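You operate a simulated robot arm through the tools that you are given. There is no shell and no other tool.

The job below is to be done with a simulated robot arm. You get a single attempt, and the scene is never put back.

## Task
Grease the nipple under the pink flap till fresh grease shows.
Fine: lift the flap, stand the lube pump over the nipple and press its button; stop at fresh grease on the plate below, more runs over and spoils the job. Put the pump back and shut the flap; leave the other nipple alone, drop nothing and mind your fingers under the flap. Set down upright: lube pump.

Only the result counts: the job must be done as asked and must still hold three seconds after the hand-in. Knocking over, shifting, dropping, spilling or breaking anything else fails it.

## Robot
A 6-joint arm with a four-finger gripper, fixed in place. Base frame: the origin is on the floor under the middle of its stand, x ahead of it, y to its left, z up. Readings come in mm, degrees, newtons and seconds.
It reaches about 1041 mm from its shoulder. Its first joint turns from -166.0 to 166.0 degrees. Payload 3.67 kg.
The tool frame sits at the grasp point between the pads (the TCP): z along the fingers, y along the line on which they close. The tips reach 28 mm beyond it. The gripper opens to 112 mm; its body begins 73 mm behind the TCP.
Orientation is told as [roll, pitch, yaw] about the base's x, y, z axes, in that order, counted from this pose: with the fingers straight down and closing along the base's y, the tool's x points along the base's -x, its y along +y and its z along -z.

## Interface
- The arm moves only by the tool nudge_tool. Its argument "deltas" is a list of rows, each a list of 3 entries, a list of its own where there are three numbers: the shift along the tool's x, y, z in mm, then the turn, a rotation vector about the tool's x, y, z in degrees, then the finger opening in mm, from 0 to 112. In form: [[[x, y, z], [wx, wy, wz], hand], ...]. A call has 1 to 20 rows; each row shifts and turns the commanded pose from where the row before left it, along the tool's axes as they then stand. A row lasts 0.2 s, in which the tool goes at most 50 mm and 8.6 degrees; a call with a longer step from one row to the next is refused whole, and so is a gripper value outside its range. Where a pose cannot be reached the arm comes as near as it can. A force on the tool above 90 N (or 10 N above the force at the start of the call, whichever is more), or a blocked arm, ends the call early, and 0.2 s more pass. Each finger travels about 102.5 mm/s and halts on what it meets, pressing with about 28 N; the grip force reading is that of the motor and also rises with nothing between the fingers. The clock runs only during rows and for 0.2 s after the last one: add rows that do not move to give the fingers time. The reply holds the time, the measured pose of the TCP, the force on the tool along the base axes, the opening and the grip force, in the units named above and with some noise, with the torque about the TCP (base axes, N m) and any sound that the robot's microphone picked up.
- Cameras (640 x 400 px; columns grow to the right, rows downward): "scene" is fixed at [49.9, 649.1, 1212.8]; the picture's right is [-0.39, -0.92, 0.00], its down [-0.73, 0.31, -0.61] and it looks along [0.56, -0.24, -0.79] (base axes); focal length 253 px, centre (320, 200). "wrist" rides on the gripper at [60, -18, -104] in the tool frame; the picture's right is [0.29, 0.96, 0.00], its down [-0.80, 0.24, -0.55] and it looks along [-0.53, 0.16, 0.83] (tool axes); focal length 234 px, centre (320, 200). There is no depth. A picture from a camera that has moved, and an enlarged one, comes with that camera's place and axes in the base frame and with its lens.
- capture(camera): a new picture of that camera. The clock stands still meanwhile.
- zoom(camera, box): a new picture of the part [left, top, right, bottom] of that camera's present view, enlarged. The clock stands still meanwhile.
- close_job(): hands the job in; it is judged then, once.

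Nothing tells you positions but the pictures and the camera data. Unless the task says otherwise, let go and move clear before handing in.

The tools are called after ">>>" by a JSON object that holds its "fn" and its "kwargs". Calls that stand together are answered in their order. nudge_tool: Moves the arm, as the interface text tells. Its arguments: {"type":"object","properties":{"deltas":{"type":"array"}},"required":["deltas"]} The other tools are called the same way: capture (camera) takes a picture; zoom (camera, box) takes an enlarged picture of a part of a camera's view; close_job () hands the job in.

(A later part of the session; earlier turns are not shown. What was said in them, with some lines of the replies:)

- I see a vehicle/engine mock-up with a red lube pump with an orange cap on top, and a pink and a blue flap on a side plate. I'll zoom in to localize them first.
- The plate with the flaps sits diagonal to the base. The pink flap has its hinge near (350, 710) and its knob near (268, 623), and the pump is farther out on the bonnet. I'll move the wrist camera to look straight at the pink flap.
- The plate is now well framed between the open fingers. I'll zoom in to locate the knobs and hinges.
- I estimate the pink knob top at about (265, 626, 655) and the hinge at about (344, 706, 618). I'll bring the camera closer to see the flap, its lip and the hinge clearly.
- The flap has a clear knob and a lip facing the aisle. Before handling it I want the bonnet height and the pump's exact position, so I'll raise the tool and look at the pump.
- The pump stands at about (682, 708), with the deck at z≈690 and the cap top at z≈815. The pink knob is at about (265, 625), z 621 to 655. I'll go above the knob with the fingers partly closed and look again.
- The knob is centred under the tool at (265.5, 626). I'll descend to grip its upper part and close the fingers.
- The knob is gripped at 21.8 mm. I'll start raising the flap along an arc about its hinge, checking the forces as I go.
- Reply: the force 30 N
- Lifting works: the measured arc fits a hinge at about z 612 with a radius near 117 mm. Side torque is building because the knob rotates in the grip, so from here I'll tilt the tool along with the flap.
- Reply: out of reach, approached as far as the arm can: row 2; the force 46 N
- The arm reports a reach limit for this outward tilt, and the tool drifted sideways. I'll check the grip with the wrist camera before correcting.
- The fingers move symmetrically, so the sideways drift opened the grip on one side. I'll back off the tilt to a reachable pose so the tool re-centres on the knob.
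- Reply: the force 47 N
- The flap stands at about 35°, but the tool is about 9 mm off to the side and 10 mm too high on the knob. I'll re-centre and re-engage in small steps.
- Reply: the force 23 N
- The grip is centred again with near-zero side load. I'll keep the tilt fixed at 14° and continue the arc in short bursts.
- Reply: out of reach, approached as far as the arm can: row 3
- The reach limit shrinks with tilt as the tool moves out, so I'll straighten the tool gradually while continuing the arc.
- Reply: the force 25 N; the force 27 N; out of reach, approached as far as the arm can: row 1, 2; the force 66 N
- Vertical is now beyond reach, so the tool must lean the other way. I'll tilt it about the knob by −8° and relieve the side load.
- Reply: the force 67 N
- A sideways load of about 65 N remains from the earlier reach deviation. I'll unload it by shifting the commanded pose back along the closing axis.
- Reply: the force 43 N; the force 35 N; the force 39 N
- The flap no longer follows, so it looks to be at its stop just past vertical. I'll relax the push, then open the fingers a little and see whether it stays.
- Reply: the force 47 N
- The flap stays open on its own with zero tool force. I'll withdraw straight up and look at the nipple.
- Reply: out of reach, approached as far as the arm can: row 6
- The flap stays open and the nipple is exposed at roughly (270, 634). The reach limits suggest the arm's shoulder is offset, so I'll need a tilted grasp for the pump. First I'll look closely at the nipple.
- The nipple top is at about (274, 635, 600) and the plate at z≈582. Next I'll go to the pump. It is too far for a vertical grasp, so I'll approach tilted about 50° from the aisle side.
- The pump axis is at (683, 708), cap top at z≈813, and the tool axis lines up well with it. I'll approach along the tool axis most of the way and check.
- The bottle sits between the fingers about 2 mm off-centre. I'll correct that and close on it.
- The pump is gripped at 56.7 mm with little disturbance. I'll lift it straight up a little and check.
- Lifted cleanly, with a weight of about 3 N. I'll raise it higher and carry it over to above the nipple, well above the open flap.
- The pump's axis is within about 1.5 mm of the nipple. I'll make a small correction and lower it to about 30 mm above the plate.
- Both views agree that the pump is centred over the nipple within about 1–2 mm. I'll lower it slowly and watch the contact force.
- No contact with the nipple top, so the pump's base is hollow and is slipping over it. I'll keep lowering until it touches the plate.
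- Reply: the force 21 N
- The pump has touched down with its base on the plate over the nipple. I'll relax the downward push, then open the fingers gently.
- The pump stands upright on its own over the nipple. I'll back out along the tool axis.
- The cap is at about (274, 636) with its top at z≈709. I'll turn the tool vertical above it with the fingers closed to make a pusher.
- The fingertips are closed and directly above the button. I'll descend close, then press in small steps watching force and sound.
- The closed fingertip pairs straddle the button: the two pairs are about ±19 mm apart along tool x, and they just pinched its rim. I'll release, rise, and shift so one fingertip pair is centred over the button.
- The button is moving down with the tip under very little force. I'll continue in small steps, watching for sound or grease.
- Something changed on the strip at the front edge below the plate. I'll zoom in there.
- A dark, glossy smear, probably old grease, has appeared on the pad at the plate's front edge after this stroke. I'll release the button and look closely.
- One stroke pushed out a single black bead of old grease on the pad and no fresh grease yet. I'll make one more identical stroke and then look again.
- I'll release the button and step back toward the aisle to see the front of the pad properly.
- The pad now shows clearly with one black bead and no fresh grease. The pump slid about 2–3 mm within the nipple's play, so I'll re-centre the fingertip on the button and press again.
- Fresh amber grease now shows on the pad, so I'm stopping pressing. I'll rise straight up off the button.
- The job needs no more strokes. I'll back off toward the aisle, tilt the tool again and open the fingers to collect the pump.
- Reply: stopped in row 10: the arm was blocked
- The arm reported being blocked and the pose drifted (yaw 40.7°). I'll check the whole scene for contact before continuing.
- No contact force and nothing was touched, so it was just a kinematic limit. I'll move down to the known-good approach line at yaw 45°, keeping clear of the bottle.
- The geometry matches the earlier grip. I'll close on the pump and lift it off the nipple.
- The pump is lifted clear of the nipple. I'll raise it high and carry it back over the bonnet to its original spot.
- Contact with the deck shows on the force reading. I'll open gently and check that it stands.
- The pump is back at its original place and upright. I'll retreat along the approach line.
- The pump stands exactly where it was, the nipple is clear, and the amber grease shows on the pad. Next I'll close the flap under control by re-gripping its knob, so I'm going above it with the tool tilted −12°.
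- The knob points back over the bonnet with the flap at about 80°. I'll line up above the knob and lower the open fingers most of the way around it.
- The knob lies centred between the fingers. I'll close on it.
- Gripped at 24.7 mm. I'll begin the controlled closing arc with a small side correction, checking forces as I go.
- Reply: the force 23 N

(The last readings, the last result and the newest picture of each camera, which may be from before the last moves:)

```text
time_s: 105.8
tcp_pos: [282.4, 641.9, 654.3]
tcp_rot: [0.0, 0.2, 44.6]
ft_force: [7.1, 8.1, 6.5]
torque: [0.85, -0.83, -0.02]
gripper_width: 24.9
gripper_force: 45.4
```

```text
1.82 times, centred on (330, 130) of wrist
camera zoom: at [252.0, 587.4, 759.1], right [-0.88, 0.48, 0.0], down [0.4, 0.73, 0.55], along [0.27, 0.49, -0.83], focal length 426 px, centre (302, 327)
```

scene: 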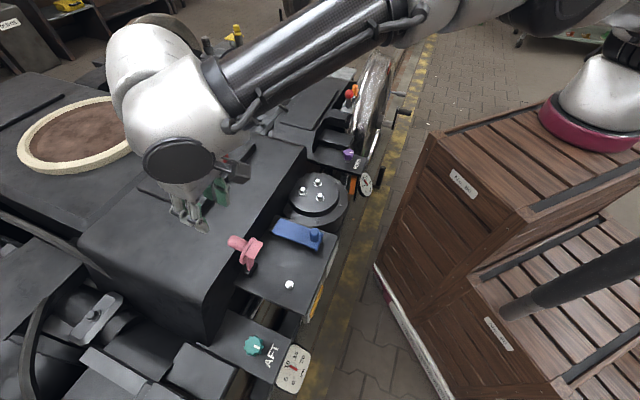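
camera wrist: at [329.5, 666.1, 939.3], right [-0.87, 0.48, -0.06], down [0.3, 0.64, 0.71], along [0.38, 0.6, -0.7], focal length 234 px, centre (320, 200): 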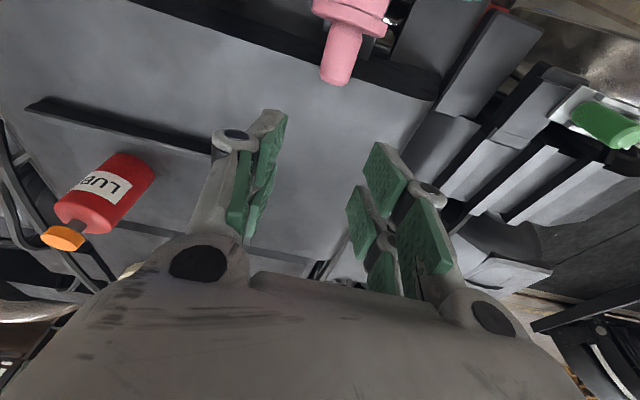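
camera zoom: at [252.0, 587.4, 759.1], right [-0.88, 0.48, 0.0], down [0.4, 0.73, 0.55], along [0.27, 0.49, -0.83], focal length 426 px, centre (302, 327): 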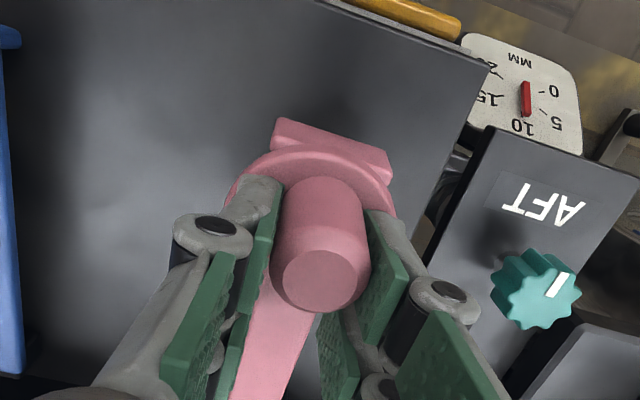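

>>> {"fn": "nudge_tool", "kwargs": {"deltas": [[[0.3, 0, 2.5], [0, 0, 0], 15], [[0, 0, 0], [0, 0, 0], 15]]}}

>>> {"fn": "zoom", "kwargs": {"camera": "scene", "box": [220, 210, 340, 320]}}

```text
time_s: 106.4
tcp_pos: [281.0, 640.6, 653.0]
tcp_rot: [0.0, -0.1, 44.7]
ft_force: [6.0, 10.5, 7.3]
torque: [0.95, -0.85, -0.05]
gripper_width: 25.2
gripper_force: 45.7
```

```text
3.64 times, centred on (280, 265) of scene
camera zoom: at [49.9, 649.1, 1212.8], right [-0.39, -0.92, 0.0], down [-0.73, 0.31, -0.61], along [0.56, -0.24, -0.79], focal length 918 px, centre (466, -36)
```

zoom: 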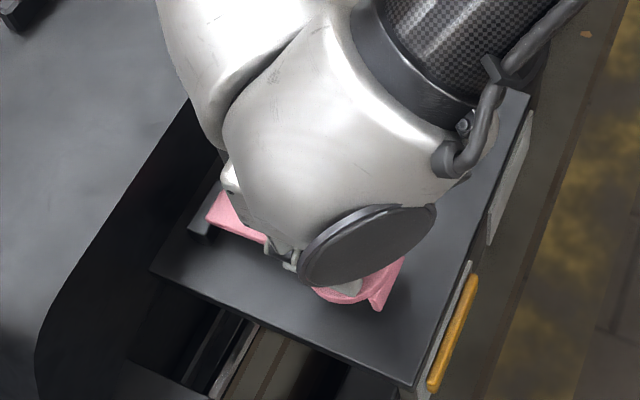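

>>> {"fn": "nudge_tool", "kwargs": {"deltas": [[[0.3, 0, 2.0], [0, 0, 0], 15], [[0, 0, 0], [0, 0, 0], 15]]}}

>>> {"fn": "nudge_tool", "kwargs": {"deltas": [[[0.2, 0, 2.0], [0, 0, 0], 15], [[0, 0, 0], [0, 0, 0], 15]]}}

>>> {"fn": "zoom", "kwargs": {"camera": "scene", "box": [220, 210, 340, 320]}}

>>> {"fn": "zoom", "kwargs": {"camera": "wrist", "box": [200, 20, 460, 240]}}

```text
time_s: 107.0
tcp_pos: [282.3, 642.4, 651.0]
tcp_rot: [0.0, -0.1, 44.7]
ft_force: [2.3, 12.0, 6.7]
torque: [1.02, -0.75, -0.08]
gripper_width: 25.1
gripper_force: 44.8
```

```text
time_s: 107.6
tcp_pos: [280.8, 641.2, 649.4]
tcp_rot: [0.1, -0.1, 44.7]
ft_force: [-2.0, 17.6, 7.8]
torque: [1.14, -0.68, -0.28]
gripper_width: 25.3
gripper_force: 45.0
```

```text
3.64 times, centred on (280, 265) of scene
camera zoom: at [49.9, 649.1, 1212.8], right [-0.39, -0.92, 0.0], down [-0.73, 0.31, -0.61], along [0.56, -0.24, -0.79], focal length 918 px, centre (466, -36)
```

zoom: 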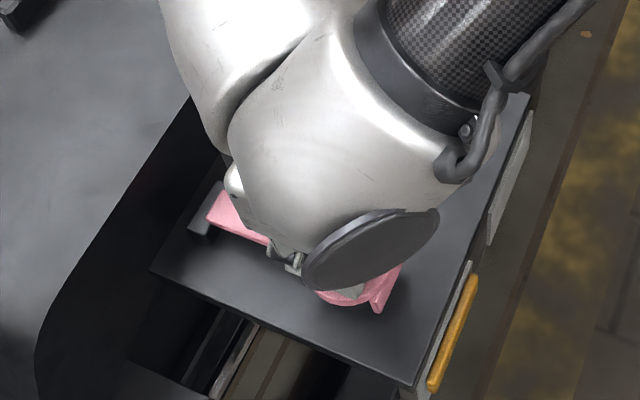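

```text
1.82 times, centred on (330, 130) of wrist
camera zoom: at [251.2, 586.3, 753.1], right [-0.88, 0.48, 0.0], down [0.4, 0.73, 0.56], along [0.26, 0.49, -0.83], focal length 426 px, centre (302, 327)
```

zoom: 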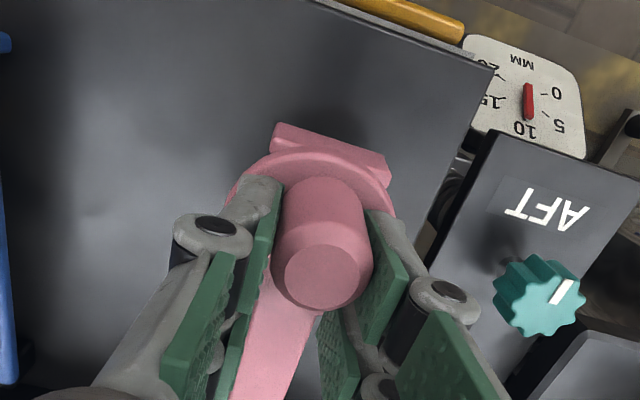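

>>> {"fn": "nudge_tool", "kwargs": {"deltas": [[[0.1, 0, 2.0], [0, 0, 0], 15], [[0, 0, 0], [0, 0, 0], 15]]}}

>>> {"fn": "nudge_tool", "kwargs": {"deltas": [[[0, 0, 1.5], [0, 0, 0], 15], [[0, 0, 0], [0, 0, 0], 15]]}}

>>> {"fn": "zoom", "kwargs": {"camera": "scene", "box": [220, 210, 340, 320]}}

```text
time_s: 108.2
tcp_pos: [281.8, 640.9, 647.5]
tcp_rot: [0.0, -0.1, 44.7]
ft_force: [-5.9, 21.2, 8.4]
torque: [1.22, -0.5, -0.38]
gripper_width: 24.9
gripper_force: 44.4
```

```text
time_s: 108.8
tcp_pos: [280.8, 640.8, 646.2]
tcp_rot: [0.0, 0.0, 44.7]
ft_force: [-9.4, 24.5, 7.7]
torque: [1.24, -0.38, -0.47]
gripper_width: 25.1
gripper_force: 45.8
```

```text
3.64 times, centred on (280, 265) of scene
camera zoom: at [49.9, 649.1, 1212.8], right [-0.39, -0.92, 0.0], down [-0.73, 0.31, -0.61], along [0.56, -0.24, -0.79], focal length 918 px, centre (466, -36)
```

zoom: 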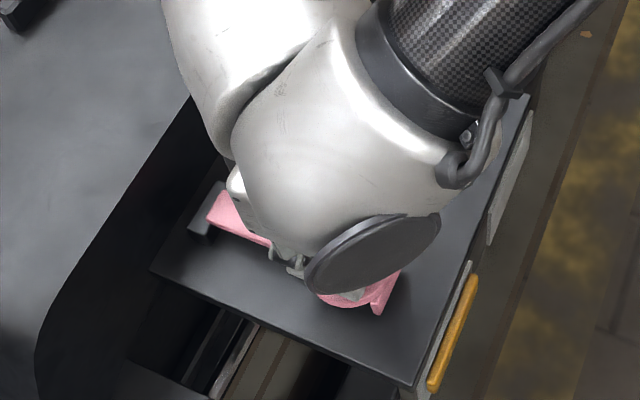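

The flap is nearly shut, with some side load. I'll relieve the load, release the knob and check whether it is fully closed.

>>> {"fn": "nudge_tool", "kwargs": {"deltas": [[[0, 2, 0], [0, 0, 0], 15], [[0, 2, 0], [0, 0, 0], 15], [[0, 0, 0], [0, 0, 0], 15]]}}

>>> {"fn": "nudge_tool", "kwargs": {"deltas": [[[0, 0, 0], [0, 0, 0], 28], [[0, 0, 0], [0, 0, 0], 40], [[0, 0, 0], [0, 0, 0], 56], [[0, 0, 0], [0, 0, 0], 56]]}}

>>> {"fn": "zoom", "kwargs": {"camera": "scene", "box": [220, 210, 340, 320]}}

>>> {"fn": "zoom", "kwargs": {"camera": "wrist", "box": [200, 20, 460, 240]}}

```text
time_s: 109.6
tcp_pos: [281.0, 641.4, 643.9]
tcp_rot: [-0.3, 0.1, 44.7]
ft_force: [17.5, -3.8, 7.6]
torque: [0.47, -1.02, 0.29]
gripper_width: 24.9
gripper_force: 44.5
```

```text
time_s: 110.6
tcp_pos: [278.5, 643.5, 645.1]
tcp_rot: [0.0, 0.0, 44.6]
ft_force: [0.9, -0.4, -0.2]
torque: [0.0, 0.0, -0.01]
gripper_width: 55.7
gripper_force: 0.0
```

```text
3.64 times, centred on (280, 265) of scene
camera zoom: at [49.9, 649.1, 1212.8], right [-0.39, -0.92, 0.0], down [-0.73, 0.31, -0.61], along [0.56, -0.24, -0.79], focal length 918 px, centre (466, -36)
```

zoom: 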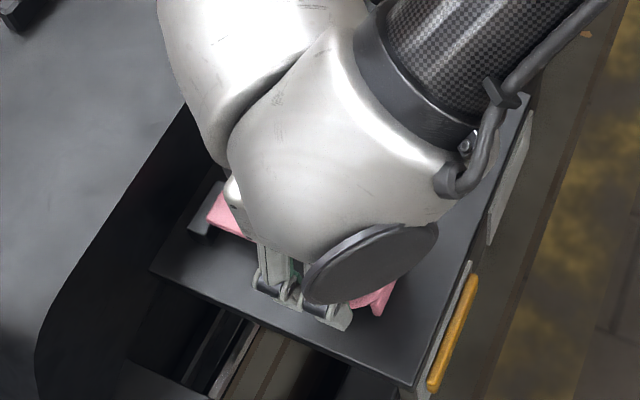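

```text
1.82 times, centred on (330, 130) of wrist
camera zoom: at [248.1, 588.2, 748.8], right [-0.88, 0.48, 0.0], down [0.4, 0.73, 0.55], along [0.27, 0.49, -0.83], focal length 426 px, centre (302, 327)
```

zoom: 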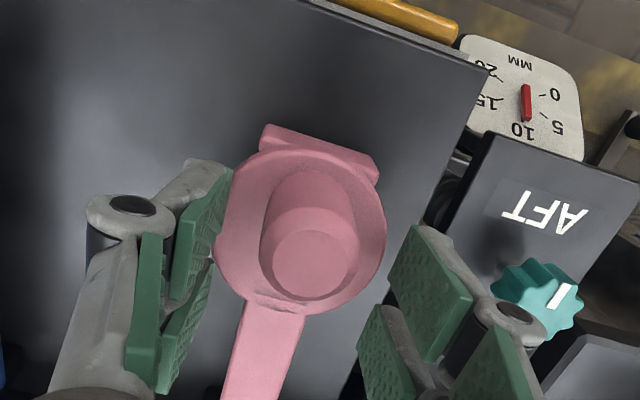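

The flap appears shut and bears no load. I'll open wider to be clear of the disc, then rise straight up and inspect.

>>> {"fn": "nudge_tool", "kwargs": {"deltas": [[[0, 0, 0], [0, 0, 0], 75], [[0, 0, 0], [0, 0, 0], 90], [[0, 0, -15], [0, 0, 0], 90], [[0, 0, -30], [0, 0, 0], 90], [[0, 0, -40], [0, 0, 0], 90], [[0, 0, -40], [0, 0, 0], 90], [[40, 0, 0], [0, 0, 0], 90], [[40, 0, 0], [0, 0, 0], 90], [[0, 0, 0], [0, 0, 0], 90]]}}

>>> {"fn": "capture", "kwargs": {"camera": "wrist"}}

>>> {"fn": "zoom", "kwargs": {"camera": "wrist", "box": [240, 90, 400, 240]}}

>>> {"fn": "zoom", "kwargs": {"camera": "scene", "box": [220, 210, 340, 320]}}

```text
time_s: 112.6
tcp_pos: [221.9, 586.2, 771.3]
tcp_rot: [0.0, 0.0, 44.7]
ft_force: [0.5, -0.8, 0.1]
torque: [0.0, -0.01, -0.02]
gripper_width: 90.3
gripper_force: 0.1
```

```text
taken
camera wrist: at [192.3, 531.4, 875.2], right [-0.88, 0.48, 0.0], down [0.4, 0.73, 0.55], along [0.27, 0.49, -0.83], focal length 234 px, centre (320, 200)
```

wrist: 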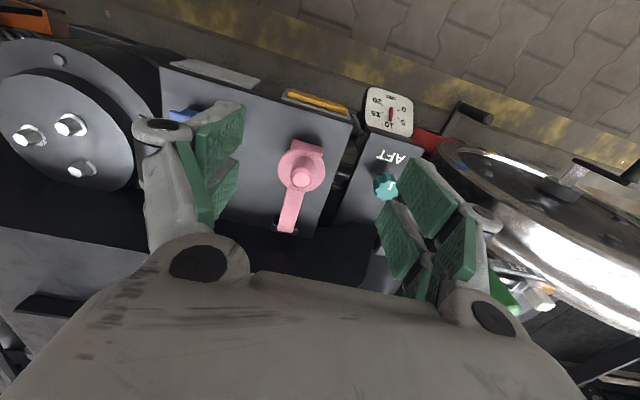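

```text
2.67 times, centred on (320, 165) of wrist
camera zoom: at [192.3, 531.4, 875.2], right [-0.88, 0.48, 0.0], down [0.4, 0.73, 0.55], along [0.27, 0.49, -0.83], focal length 624 px, centre (320, 293)
```

zoom: 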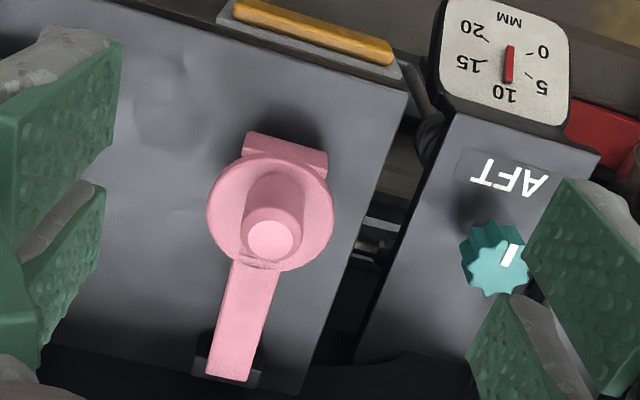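

```text
3.64 times, centred on (280, 265) of scene
camera zoom: at [49.9, 649.1, 1212.8], right [-0.39, -0.92, 0.0], down [-0.73, 0.31, -0.61], along [0.56, -0.24, -0.79], focal length 918 px, centre (466, -36)
```

zoom: 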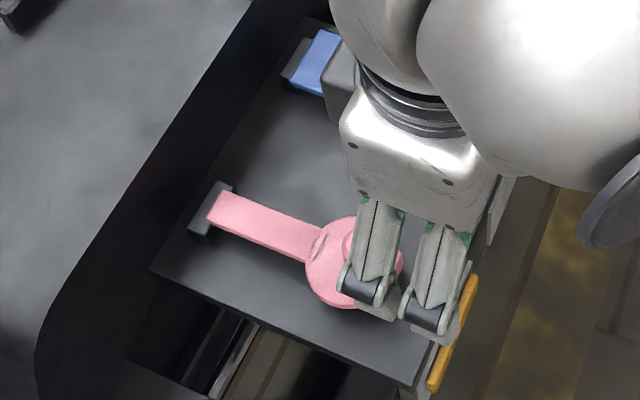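

The flap is down. I'll move the arm fully clear and inspect the flap, pad and pump closely.

>>> {"fn": "nudge_tool", "kwargs": {"deltas": [[[40, 0, -20], [0, 0, 0], 90], [[40, -10, -20], [0, 0, 0], 90], [[30, -30, -20], [0, 0, 0], 90], [[0, -40, -10], [0, 0, 0], 90], [[0, -40, 0], [0, 0, 0], 90], [[0, -40, 0], [0, 0, 0], 90], [[0, 0, 0], [0, 0, 0], 90]]}}

>>> {"fn": "capture", "kwargs": {"camera": "scene"}}

>>> {"fn": "zoom", "kwargs": {"camera": "scene", "box": [220, 210, 340, 320]}}

>>> {"fn": "zoom", "kwargs": {"camera": "scene", "box": [245, 250, 315, 310]}}

```text
time_s: 114.2
tcp_pos: [256.1, 394.3, 840.4]
tcp_rot: [-0.1, 0.0, 44.6]
ft_force: [0.4, -0.6, -0.2]
torque: [0.01, 0.01, 0.0]
gripper_width: 90.0
gripper_force: 0.0
```

```text
taken
```

scene: 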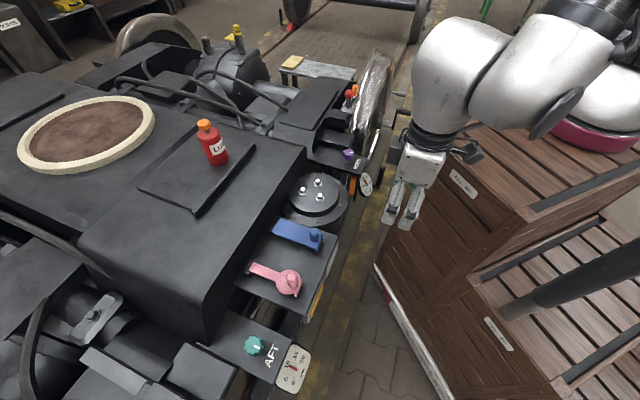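

```text
3.64 times, centred on (280, 265) of scene
camera zoom: at [49.9, 649.1, 1212.8], right [-0.39, -0.92, 0.0], down [-0.73, 0.31, -0.61], along [0.56, -0.24, -0.79], focal length 918 px, centre (466, -36)
```

zoom: 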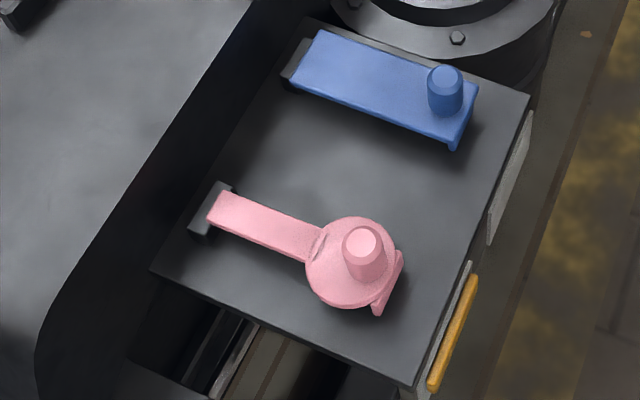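

```text
6.67 times, centred on (280, 280) of scene
camera zoom: at [49.9, 649.1, 1212.8], right [-0.39, -0.92, 0.0], down [-0.73, 0.31, -0.61], along [0.56, -0.24, -0.79], focal length 1684 px, centre (587, -333)
```

zoom: 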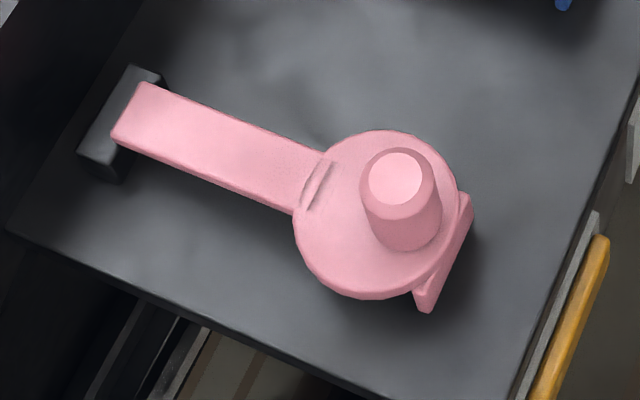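

The flap looks shut, but its free end sits about 2–3 mm higher than at the start. I'll press gently down on the knob with closed fingertips to seat it fully.

>>> {"fn": "nudge_tool", "kwargs": {"deltas": [[[-25.43, 26.42, 0], [0, 0, 0], 60], [[-25.43, 26.42, 0], [0, 0, 0], 30], [[-25.43, 26.42, 0], [0, 0, 0], 0], [[-25.43, 26.42, 0], [0, 0, 0], 0], [[-25.43, 26.42, 0], [0, 0, 0], 0], [[-25.43, 26.42, 0], [0, 0, 0], 0], [[0, 0, 35], [0, 0, 0], 0], [[0, 0, 35], [0, 0, 0], 0], [[0, 0, 35], [0, 0, 0], 0], [[0, 0, 35], [0, 0, 0], 0], [[0, 0, 0], [0, 0, 0], 0]]}}

>>> {"fn": "capture", "kwargs": {"camera": "wrist"}}

>>> {"fn": "zoom", "kwargs": {"camera": "scene", "box": [220, 210, 340, 320]}}

```text
time_s: 116.6
tcp_pos: [251.6, 617.4, 698.2]
tcp_rot: [0.0, 0.0, 44.6]
ft_force: [0.4, 0.0, -0.8]
torque: [0.0, 0.0, -0.03]
gripper_width: 0.1
gripper_force: 27.7
```

```text
taken
camera wrist: at [221.8, 561.0, 802.2], right [-0.88, 0.48, 0.0], down [0.4, 0.73, 0.55], along [0.27, 0.49, -0.83], focal length 234 px, centre (320, 200)
```

wrist: 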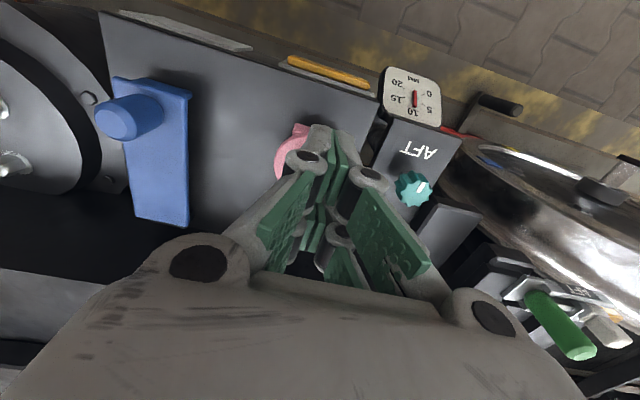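

```text
3.64 times, centred on (280, 265) of scene
camera zoom: at [49.9, 649.1, 1212.8], right [-0.39, -0.92, 0.0], down [-0.73, 0.31, -0.61], along [0.56, -0.24, -0.79], focal length 918 px, centre (466, -36)
```

zoom: 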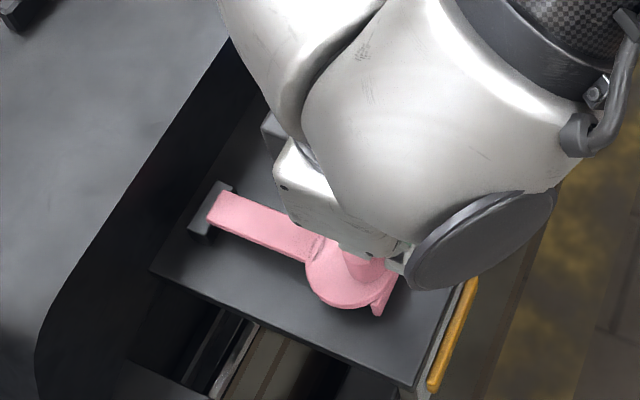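

>>> {"fn": "nudge_tool", "kwargs": {"deltas": [[[0, -3, 5], [0, 0, 0], 0], [[0, 0, 4], [0, 0, 0], 0], [[0, 0, 0], [0, 0, 0], 0]]}}

>>> {"fn": "nudge_tool", "kwargs": {"deltas": [[[0, 0, 2], [0, 0, 0], 0], [[0, 0, 0], [0, 0, 0], 0]]}}

>>> {"fn": "nudge_tool", "kwargs": {"deltas": [[[0, 0, 2], [0, 0, 0], 0], [[0, 0, 0], [0, 0, 0], 0]]}}

>>> {"fn": "nudge_tool", "kwargs": {"deltas": [[[0, 0, 2], [0, 0, 0], 0], [[0, 0, 0], [0, 0, 0], 0]]}}

```text
time_s: 117.4
tcp_pos: [254.1, 615.6, 690.5]
tcp_rot: [-0.1, 0.0, 44.7]
ft_force: [0.0, -1.0, -0.1]
torque: [0.01, 0.0, 0.0]
gripper_width: 0.0
gripper_force: 27.3
```

```text
time_s: 118.0
tcp_pos: [253.7, 615.0, 688.2]
tcp_rot: [0.0, 0.0, 44.7]
ft_force: [-0.2, -0.2, 0.3]
torque: [0.0, 0.0, -0.02]
gripper_width: 0.0
gripper_force: 28.2
```

```text
time_s: 118.6
tcp_pos: [254.3, 613.8, 687.5]
tcp_rot: [0.1, 0.0, 44.7]
ft_force: [-0.5, 0.4, -0.9]
torque: [-0.02, -0.01, -0.03]
gripper_width: 0.1
gripper_force: 27.3
```

```text
time_s: 119.2
tcp_pos: [254.2, 614.2, 685.6]
tcp_rot: [0.0, 0.0, 44.7]
ft_force: [-0.1, 1.1, -0.5]
torque: [0.01, -0.03, 0.01]
gripper_width: 0.1
gripper_force: 28.5
```

>>> {"fn": "nudge_tool", "kwargs": {"deltas": [[[0, 0, 1.5], [0, 0, 0], 0], [[0, 0, 0], [0, 0, 0], 0]]}}

>>> {"fn": "nudge_tool", "kwargs": {"deltas": [[[0, 0, 1.5], [0, 0, 0], 0], [[0, 0, 0], [0, 0, 0], 0]]}}

>>> {"fn": "zoom", "kwargs": {"camera": "scene", "box": [245, 245, 315, 310]}}

```text
time_s: 119.8
tcp_pos: [255.6, 613.1, 682.8]
tcp_rot: [0.0, 0.0, 44.7]
ft_force: [-0.3, -0.9, 0.2]
torque: [-0.03, 0.02, -0.04]
gripper_width: 0.0
gripper_force: 28.0
```

```text
time_s: 120.4
tcp_pos: [255.5, 614.7, 681.2]
tcp_rot: [-0.1, 0.0, 44.8]
ft_force: [-0.6, 0.5, -0.2]
torque: [0.03, 0.01, 0.01]
gripper_width: 0.2
gripper_force: 28.0
```

```text
6.15 times, centred on (280, 278) of scene
camera zoom: at [49.9, 649.1, 1212.8], right [-0.39, -0.92, 0.0], down [-0.73, 0.31, -0.61], along [0.56, -0.24, -0.79], focal length 1554 px, centre (566, -277)
```

zoom: 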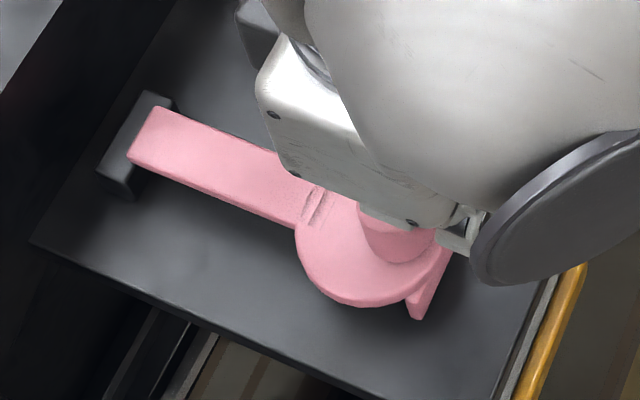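

>>> {"fn": "nudge_tool", "kwargs": {"deltas": [[[0, 0, 1.5], [0, 0, 0], 0], [[0, 0, 0], [0, 0, 0], 0]]}}

>>> {"fn": "nudge_tool", "kwargs": {"deltas": [[[0, 0, 1.5], [0, 0, 0], 0], [[0, 0, 0], [0, 0, 0], 0]]}}

>>> {"fn": "nudge_tool", "kwargs": {"deltas": [[[0, 0, 1.5], [0, 0, 0], 0], [[0, 0, 0], [0, 0, 0], 0]]}}

```text
time_s: 121.0
tcp_pos: [256.2, 612.9, 680.5]
tcp_rot: [0.0, 0.0, 44.8]
ft_force: [0.3, 0.0, 0.1]
torque: [0.02, 0.01, 0.02]
gripper_width: 0.0
gripper_force: 27.6
```

```text
time_s: 121.6
tcp_pos: [255.8, 613.6, 679.9]
tcp_rot: [-0.1, 0.0, 44.7]
ft_force: [-0.5, 1.1, 0.5]
torque: [0.01, 0.02, -0.01]
gripper_width: 0.1
gripper_force: 28.0
```

```text
time_s: 122.2
tcp_pos: [255.1, 613.5, 678.5]
tcp_rot: [0.0, 0.0, 44.8]
ft_force: [-0.2, 0.5, -0.2]
torque: [0.02, 0.01, -0.02]
gripper_width: 0.0
gripper_force: 27.5
```

>>> {"fn": "nudge_tool", "kwargs": {"deltas": [[[0, 0, 1.5], [0, 0, 0], 0], [[0, 0, 0], [0, 0, 0], 0]]}}

>>> {"fn": "nudge_tool", "kwargs": {"deltas": [[[0, 0, 1.5], [0, 0, 0], 0], [[0, 0, 0], [0, 0, 0], 0]]}}

>>> {"fn": "zoom", "kwargs": {"camera": "scene", "box": [245, 245, 315, 310]}}

>>> {"fn": "zoom", "kwargs": {"camera": "wrist", "box": [240, 90, 400, 240]}}

```text
time_s: 122.8
tcp_pos: [254.8, 613.2, 677.0]
tcp_rot: [0.1, -0.1, 44.7]
ft_force: [-0.2, -2.1, 7.1]
torque: [0.06, -0.11, -0.06]
gripper_width: 5.8
gripper_force: 35.6
```

```text
time_s: 123.4
tcp_pos: [255.9, 613.8, 676.1]
tcp_rot: [0.1, -0.1, 44.8]
ft_force: [-4.3, -7.2, 19.9]
torque: [0.16, -0.25, -0.04]
gripper_width: 6.0
gripper_force: 35.6
```

```text
6.15 times, centred on (280, 278) of scene
camera zoom: at [49.9, 649.1, 1212.8], right [-0.39, -0.92, 0.0], down [-0.73, 0.31, -0.61], along [0.56, -0.24, -0.79], focal length 1554 px, centre (566, -277)
```

zoom: 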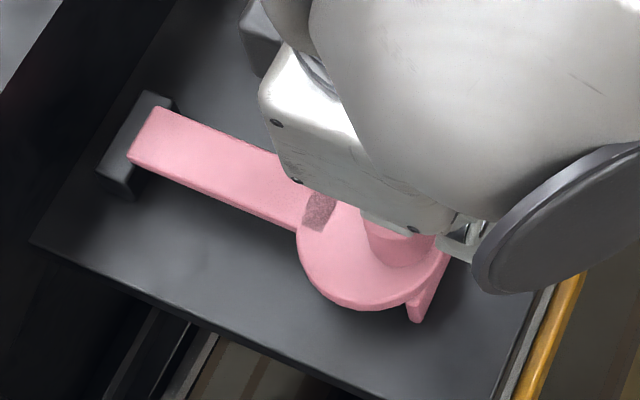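

```text
2.67 times, centred on (320, 165) of wrist
camera zoom: at [225.1, 558.8, 779.7], right [-0.88, 0.48, 0.0], down [0.4, 0.73, 0.56], along [0.27, 0.49, -0.83], focal length 624 px, centre (320, 293)
```

zoom: 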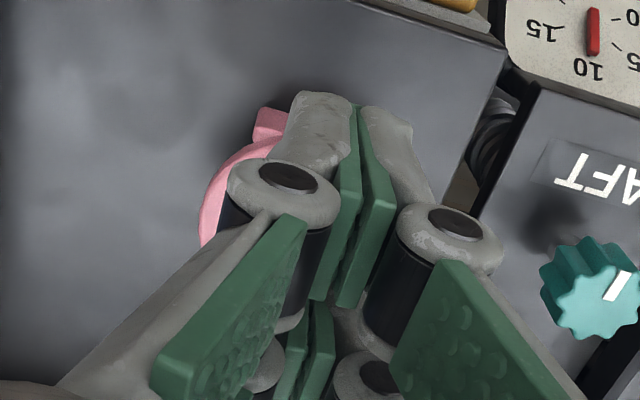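

>>> {"fn": "nudge_tool", "kwargs": {"deltas": [[[0, 0, 1.5], [0, 0, 0], 0], [[0, 0, 0], [0, 0, 0], 0]]}}

>>> {"fn": "nudge_tool", "kwargs": {"deltas": [[[0, 0, 1.5], [0, 0, 0], 0], [[0, 0, 0], [0, 0, 0], 0]]}}

>>> {"fn": "zoom", "kwargs": {"camera": "scene", "box": [245, 245, 315, 310]}}

```text
time_s: 124.0
tcp_pos: [255.2, 615.5, 674.4]
tcp_rot: [0.2, -0.2, 44.9]
ft_force: [-9.2, -6.4, 30.4]
torque: [0.39, -0.32, 0.05]
gripper_width: 5.4
gripper_force: 35.2
```

```text
time_s: 124.6
tcp_pos: [254.5, 614.4, 675.3]
tcp_rot: [0.3, -0.2, 44.7]
ft_force: [-9.7, -9.0, 49.6]
torque: [0.69, -0.64, 0.08]
gripper_width: 5.8
gripper_force: 34.5
```

```text
6.15 times, centred on (280, 278) of scene
camera zoom: at [49.9, 649.1, 1212.8], right [-0.39, -0.92, 0.0], down [-0.73, 0.31, -0.61], along [0.56, -0.24, -0.79], focal length 1554 px, centre (566, -277)
```

zoom: 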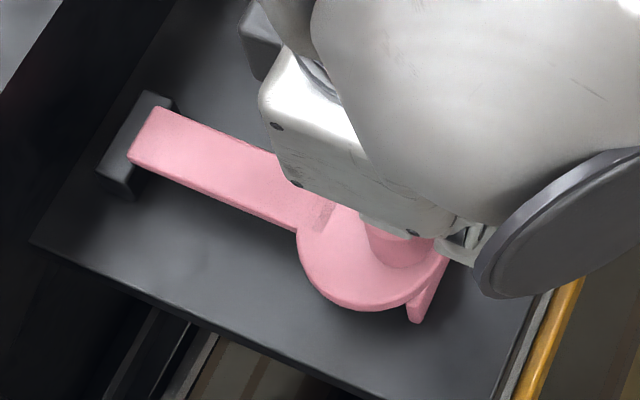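

The flap is firmly against its stop: 50 N with no further motion. I'll ease off, open the fingers, rise, and compare with the start.

>>> {"fn": "nudge_tool", "kwargs": {"deltas": [[[0, 0, -3], [0, 0, 0], 0], [[0, 0, -2], [0, 0, 0], 10], [[0, 0, 0], [0, 0, 0], 24], [[0, 0, 0], [0, 0, 0], 30], [[0, 0, -10], [0, 0, 0], 30], [[0, 0, -30], [0, 0, 0], 30], [[0, 0, -40], [0, 0, 0], 60], [[0, 0, -40], [0, 0, 0], 90], [[40, -10, -15], [0, 0, 0], 90], [[40, -20, 0], [0, 0, 0], 90], [[35, -35, 0], [0, 0, 0], 90], [[0, -40, 0], [0, 0, 0], 90], [[0, -40, 0], [0, 0, 0], 90], [[0, 0, 0], [0, 0, 0], 90]]}}

>>> {"fn": "capture", "kwargs": {"camera": "scene"}}

>>> {"fn": "zoom", "kwargs": {"camera": "scene", "box": [220, 210, 340, 320]}}

>>> {"fn": "zoom", "kwargs": {"camera": "scene", "box": [130, 100, 290, 220]}}

>>> {"fn": "capture", "kwargs": {"camera": "wrist"}}

```text
time_s: 127.6
tcp_pos: [274.2, 431.2, 811.8]
tcp_rot: [0.0, 0.0, 44.7]
ft_force: [0.0, -0.3, -0.1]
torque: [-0.01, 0.04, -0.01]
gripper_width: 90.0
gripper_force: 0.2
```

```text
taken
```

scene: 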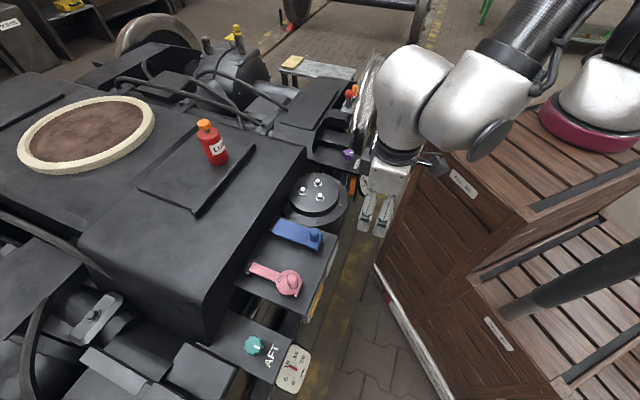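

```text
3.64 times, centred on (280, 265) of scene
camera zoom: at [49.9, 649.1, 1212.8], right [-0.39, -0.92, 0.0], down [-0.73, 0.31, -0.61], along [0.56, -0.24, -0.79], focal length 918 px, centre (466, -36)
```

zoom: 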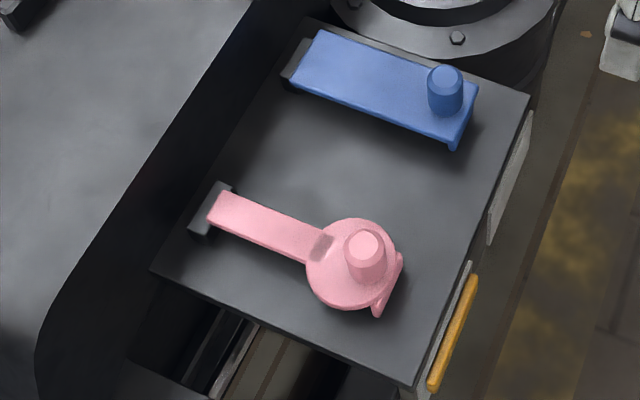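

```text
3.33 times, centred on (210, 160) of scene
camera zoom: at [49.9, 649.1, 1212.8], right [-0.39, -0.92, 0.0], down [-0.73, 0.31, -0.61], along [0.56, -0.24, -0.79], focal length 842 px, centre (687, 333)
```

zoom: 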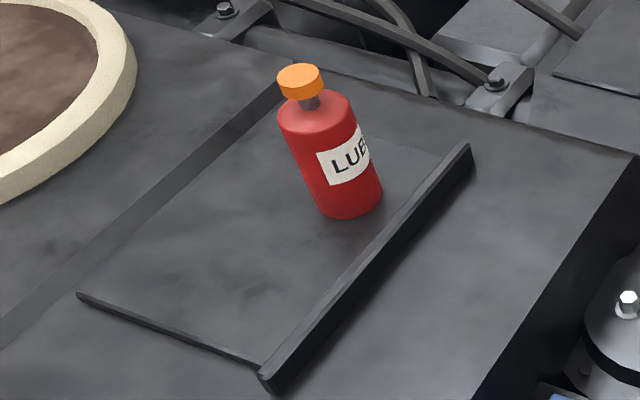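

```text
taken
camera wrist: at [244.3, 375.4, 916.0], right [-0.88, 0.48, 0.0], down [0.4, 0.73, 0.55], along [0.26, 0.49, -0.83], focal length 234 px, centre (320, 200)
```

wrist: 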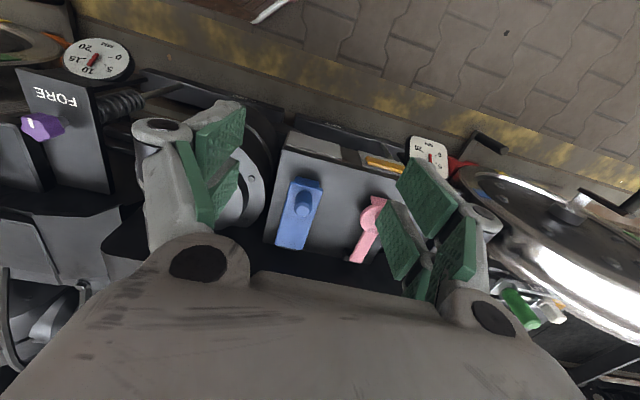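

>>> {"fn": "zoom", "kwargs": {"camera": "scene", "box": [260, 255, 310, 305]}}

>>> {"fn": "zoom", "kwargs": {"camera": "wrist", "box": [330, 180, 410, 270]}}

>>> {"fn": "zoom", "kwargs": {"camera": "scene", "box": [300, 220, 350, 320]}}

```text
8.00 times, centred on (285, 280) of scene
camera zoom: at [49.9, 649.1, 1212.8], right [-0.39, -0.92, 0.0], down [-0.73, 0.31, -0.61], along [0.56, -0.24, -0.79], focal length 2021 px, centre (600, -440)
```

zoom: 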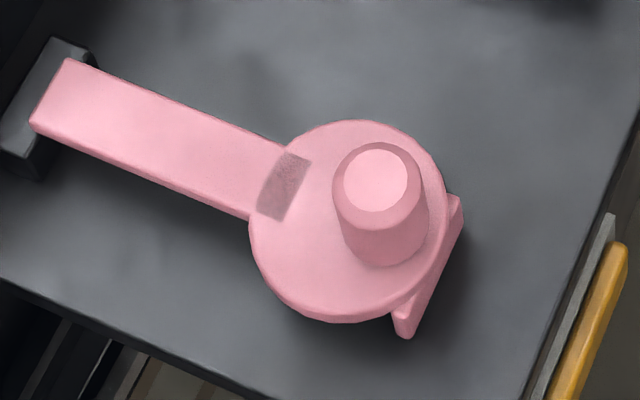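

```text
4.44 times, centred on (370, 225) of wrist
camera zoom: at [244.3, 375.4, 916.0], right [-0.88, 0.48, 0.0], down [0.4, 0.73, 0.55], along [0.26, 0.49, -0.83], focal length 1041 px, centre (98, 89)
```

zoom: 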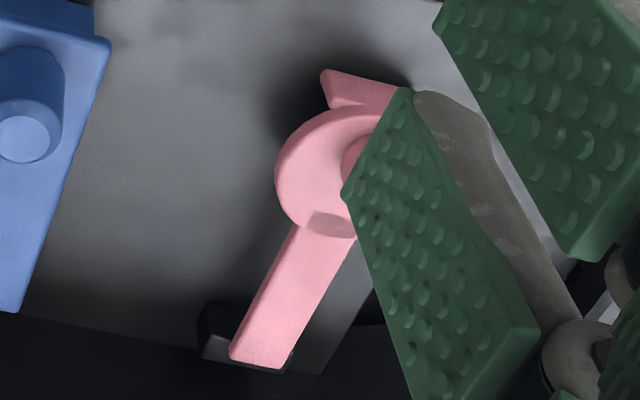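

```text
4.00 times, centred on (325, 270) of scene
camera zoom: at [49.9, 649.1, 1212.8], right [-0.39, -0.92, 0.0], down [-0.73, 0.31, -0.61], along [0.56, -0.24, -0.79], focal length 1010 px, centre (300, -80)
```

zoom: 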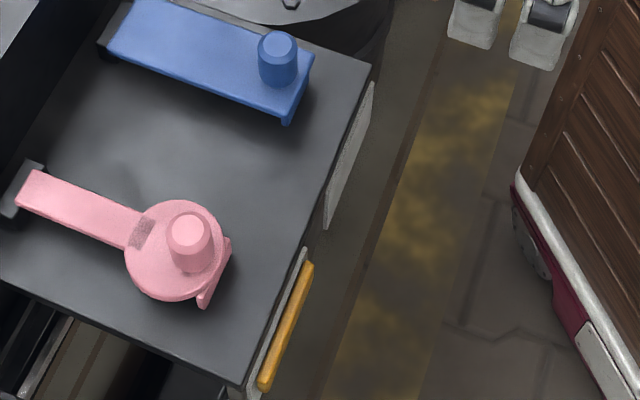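

Fresh amber grease shows on the pad under the pink flap. The pump stands upright in its original spot, the flap is seated in its starting position, and the blue flap is untouched. The arm is clear and empty, so I'm handing in.

>>> {"fn": "close_job", "kwargs": {}}

```text
The job is handed in.
```

The nipple under the pink flap is greased, and I stopped as soon as fresh amber grease showed on the plate below. The job is handed in; it returned no verdict.

- **Pumping:** three strokes in all. The first brought out only old black grease, the second showed no visible change, and the third brought the fresh grease. I saw no sign of it running over.
- **Pump:** it stands upright in its original spot on the bonnet. It slid a few millimetres on the nipple during the second stroke but stayed upright.
- **Pink flap:** after I lowered it, the free end sat 2–3 mm high. I pressed it down, and it now matches its position at the start.
- **Everything else:** the blue flap and its nipple were left alone, nothing was dropped or knocked over, and the arm is clear with the hand empty.

The fingers never went under the flap. I lifted and lowered it by its knob.
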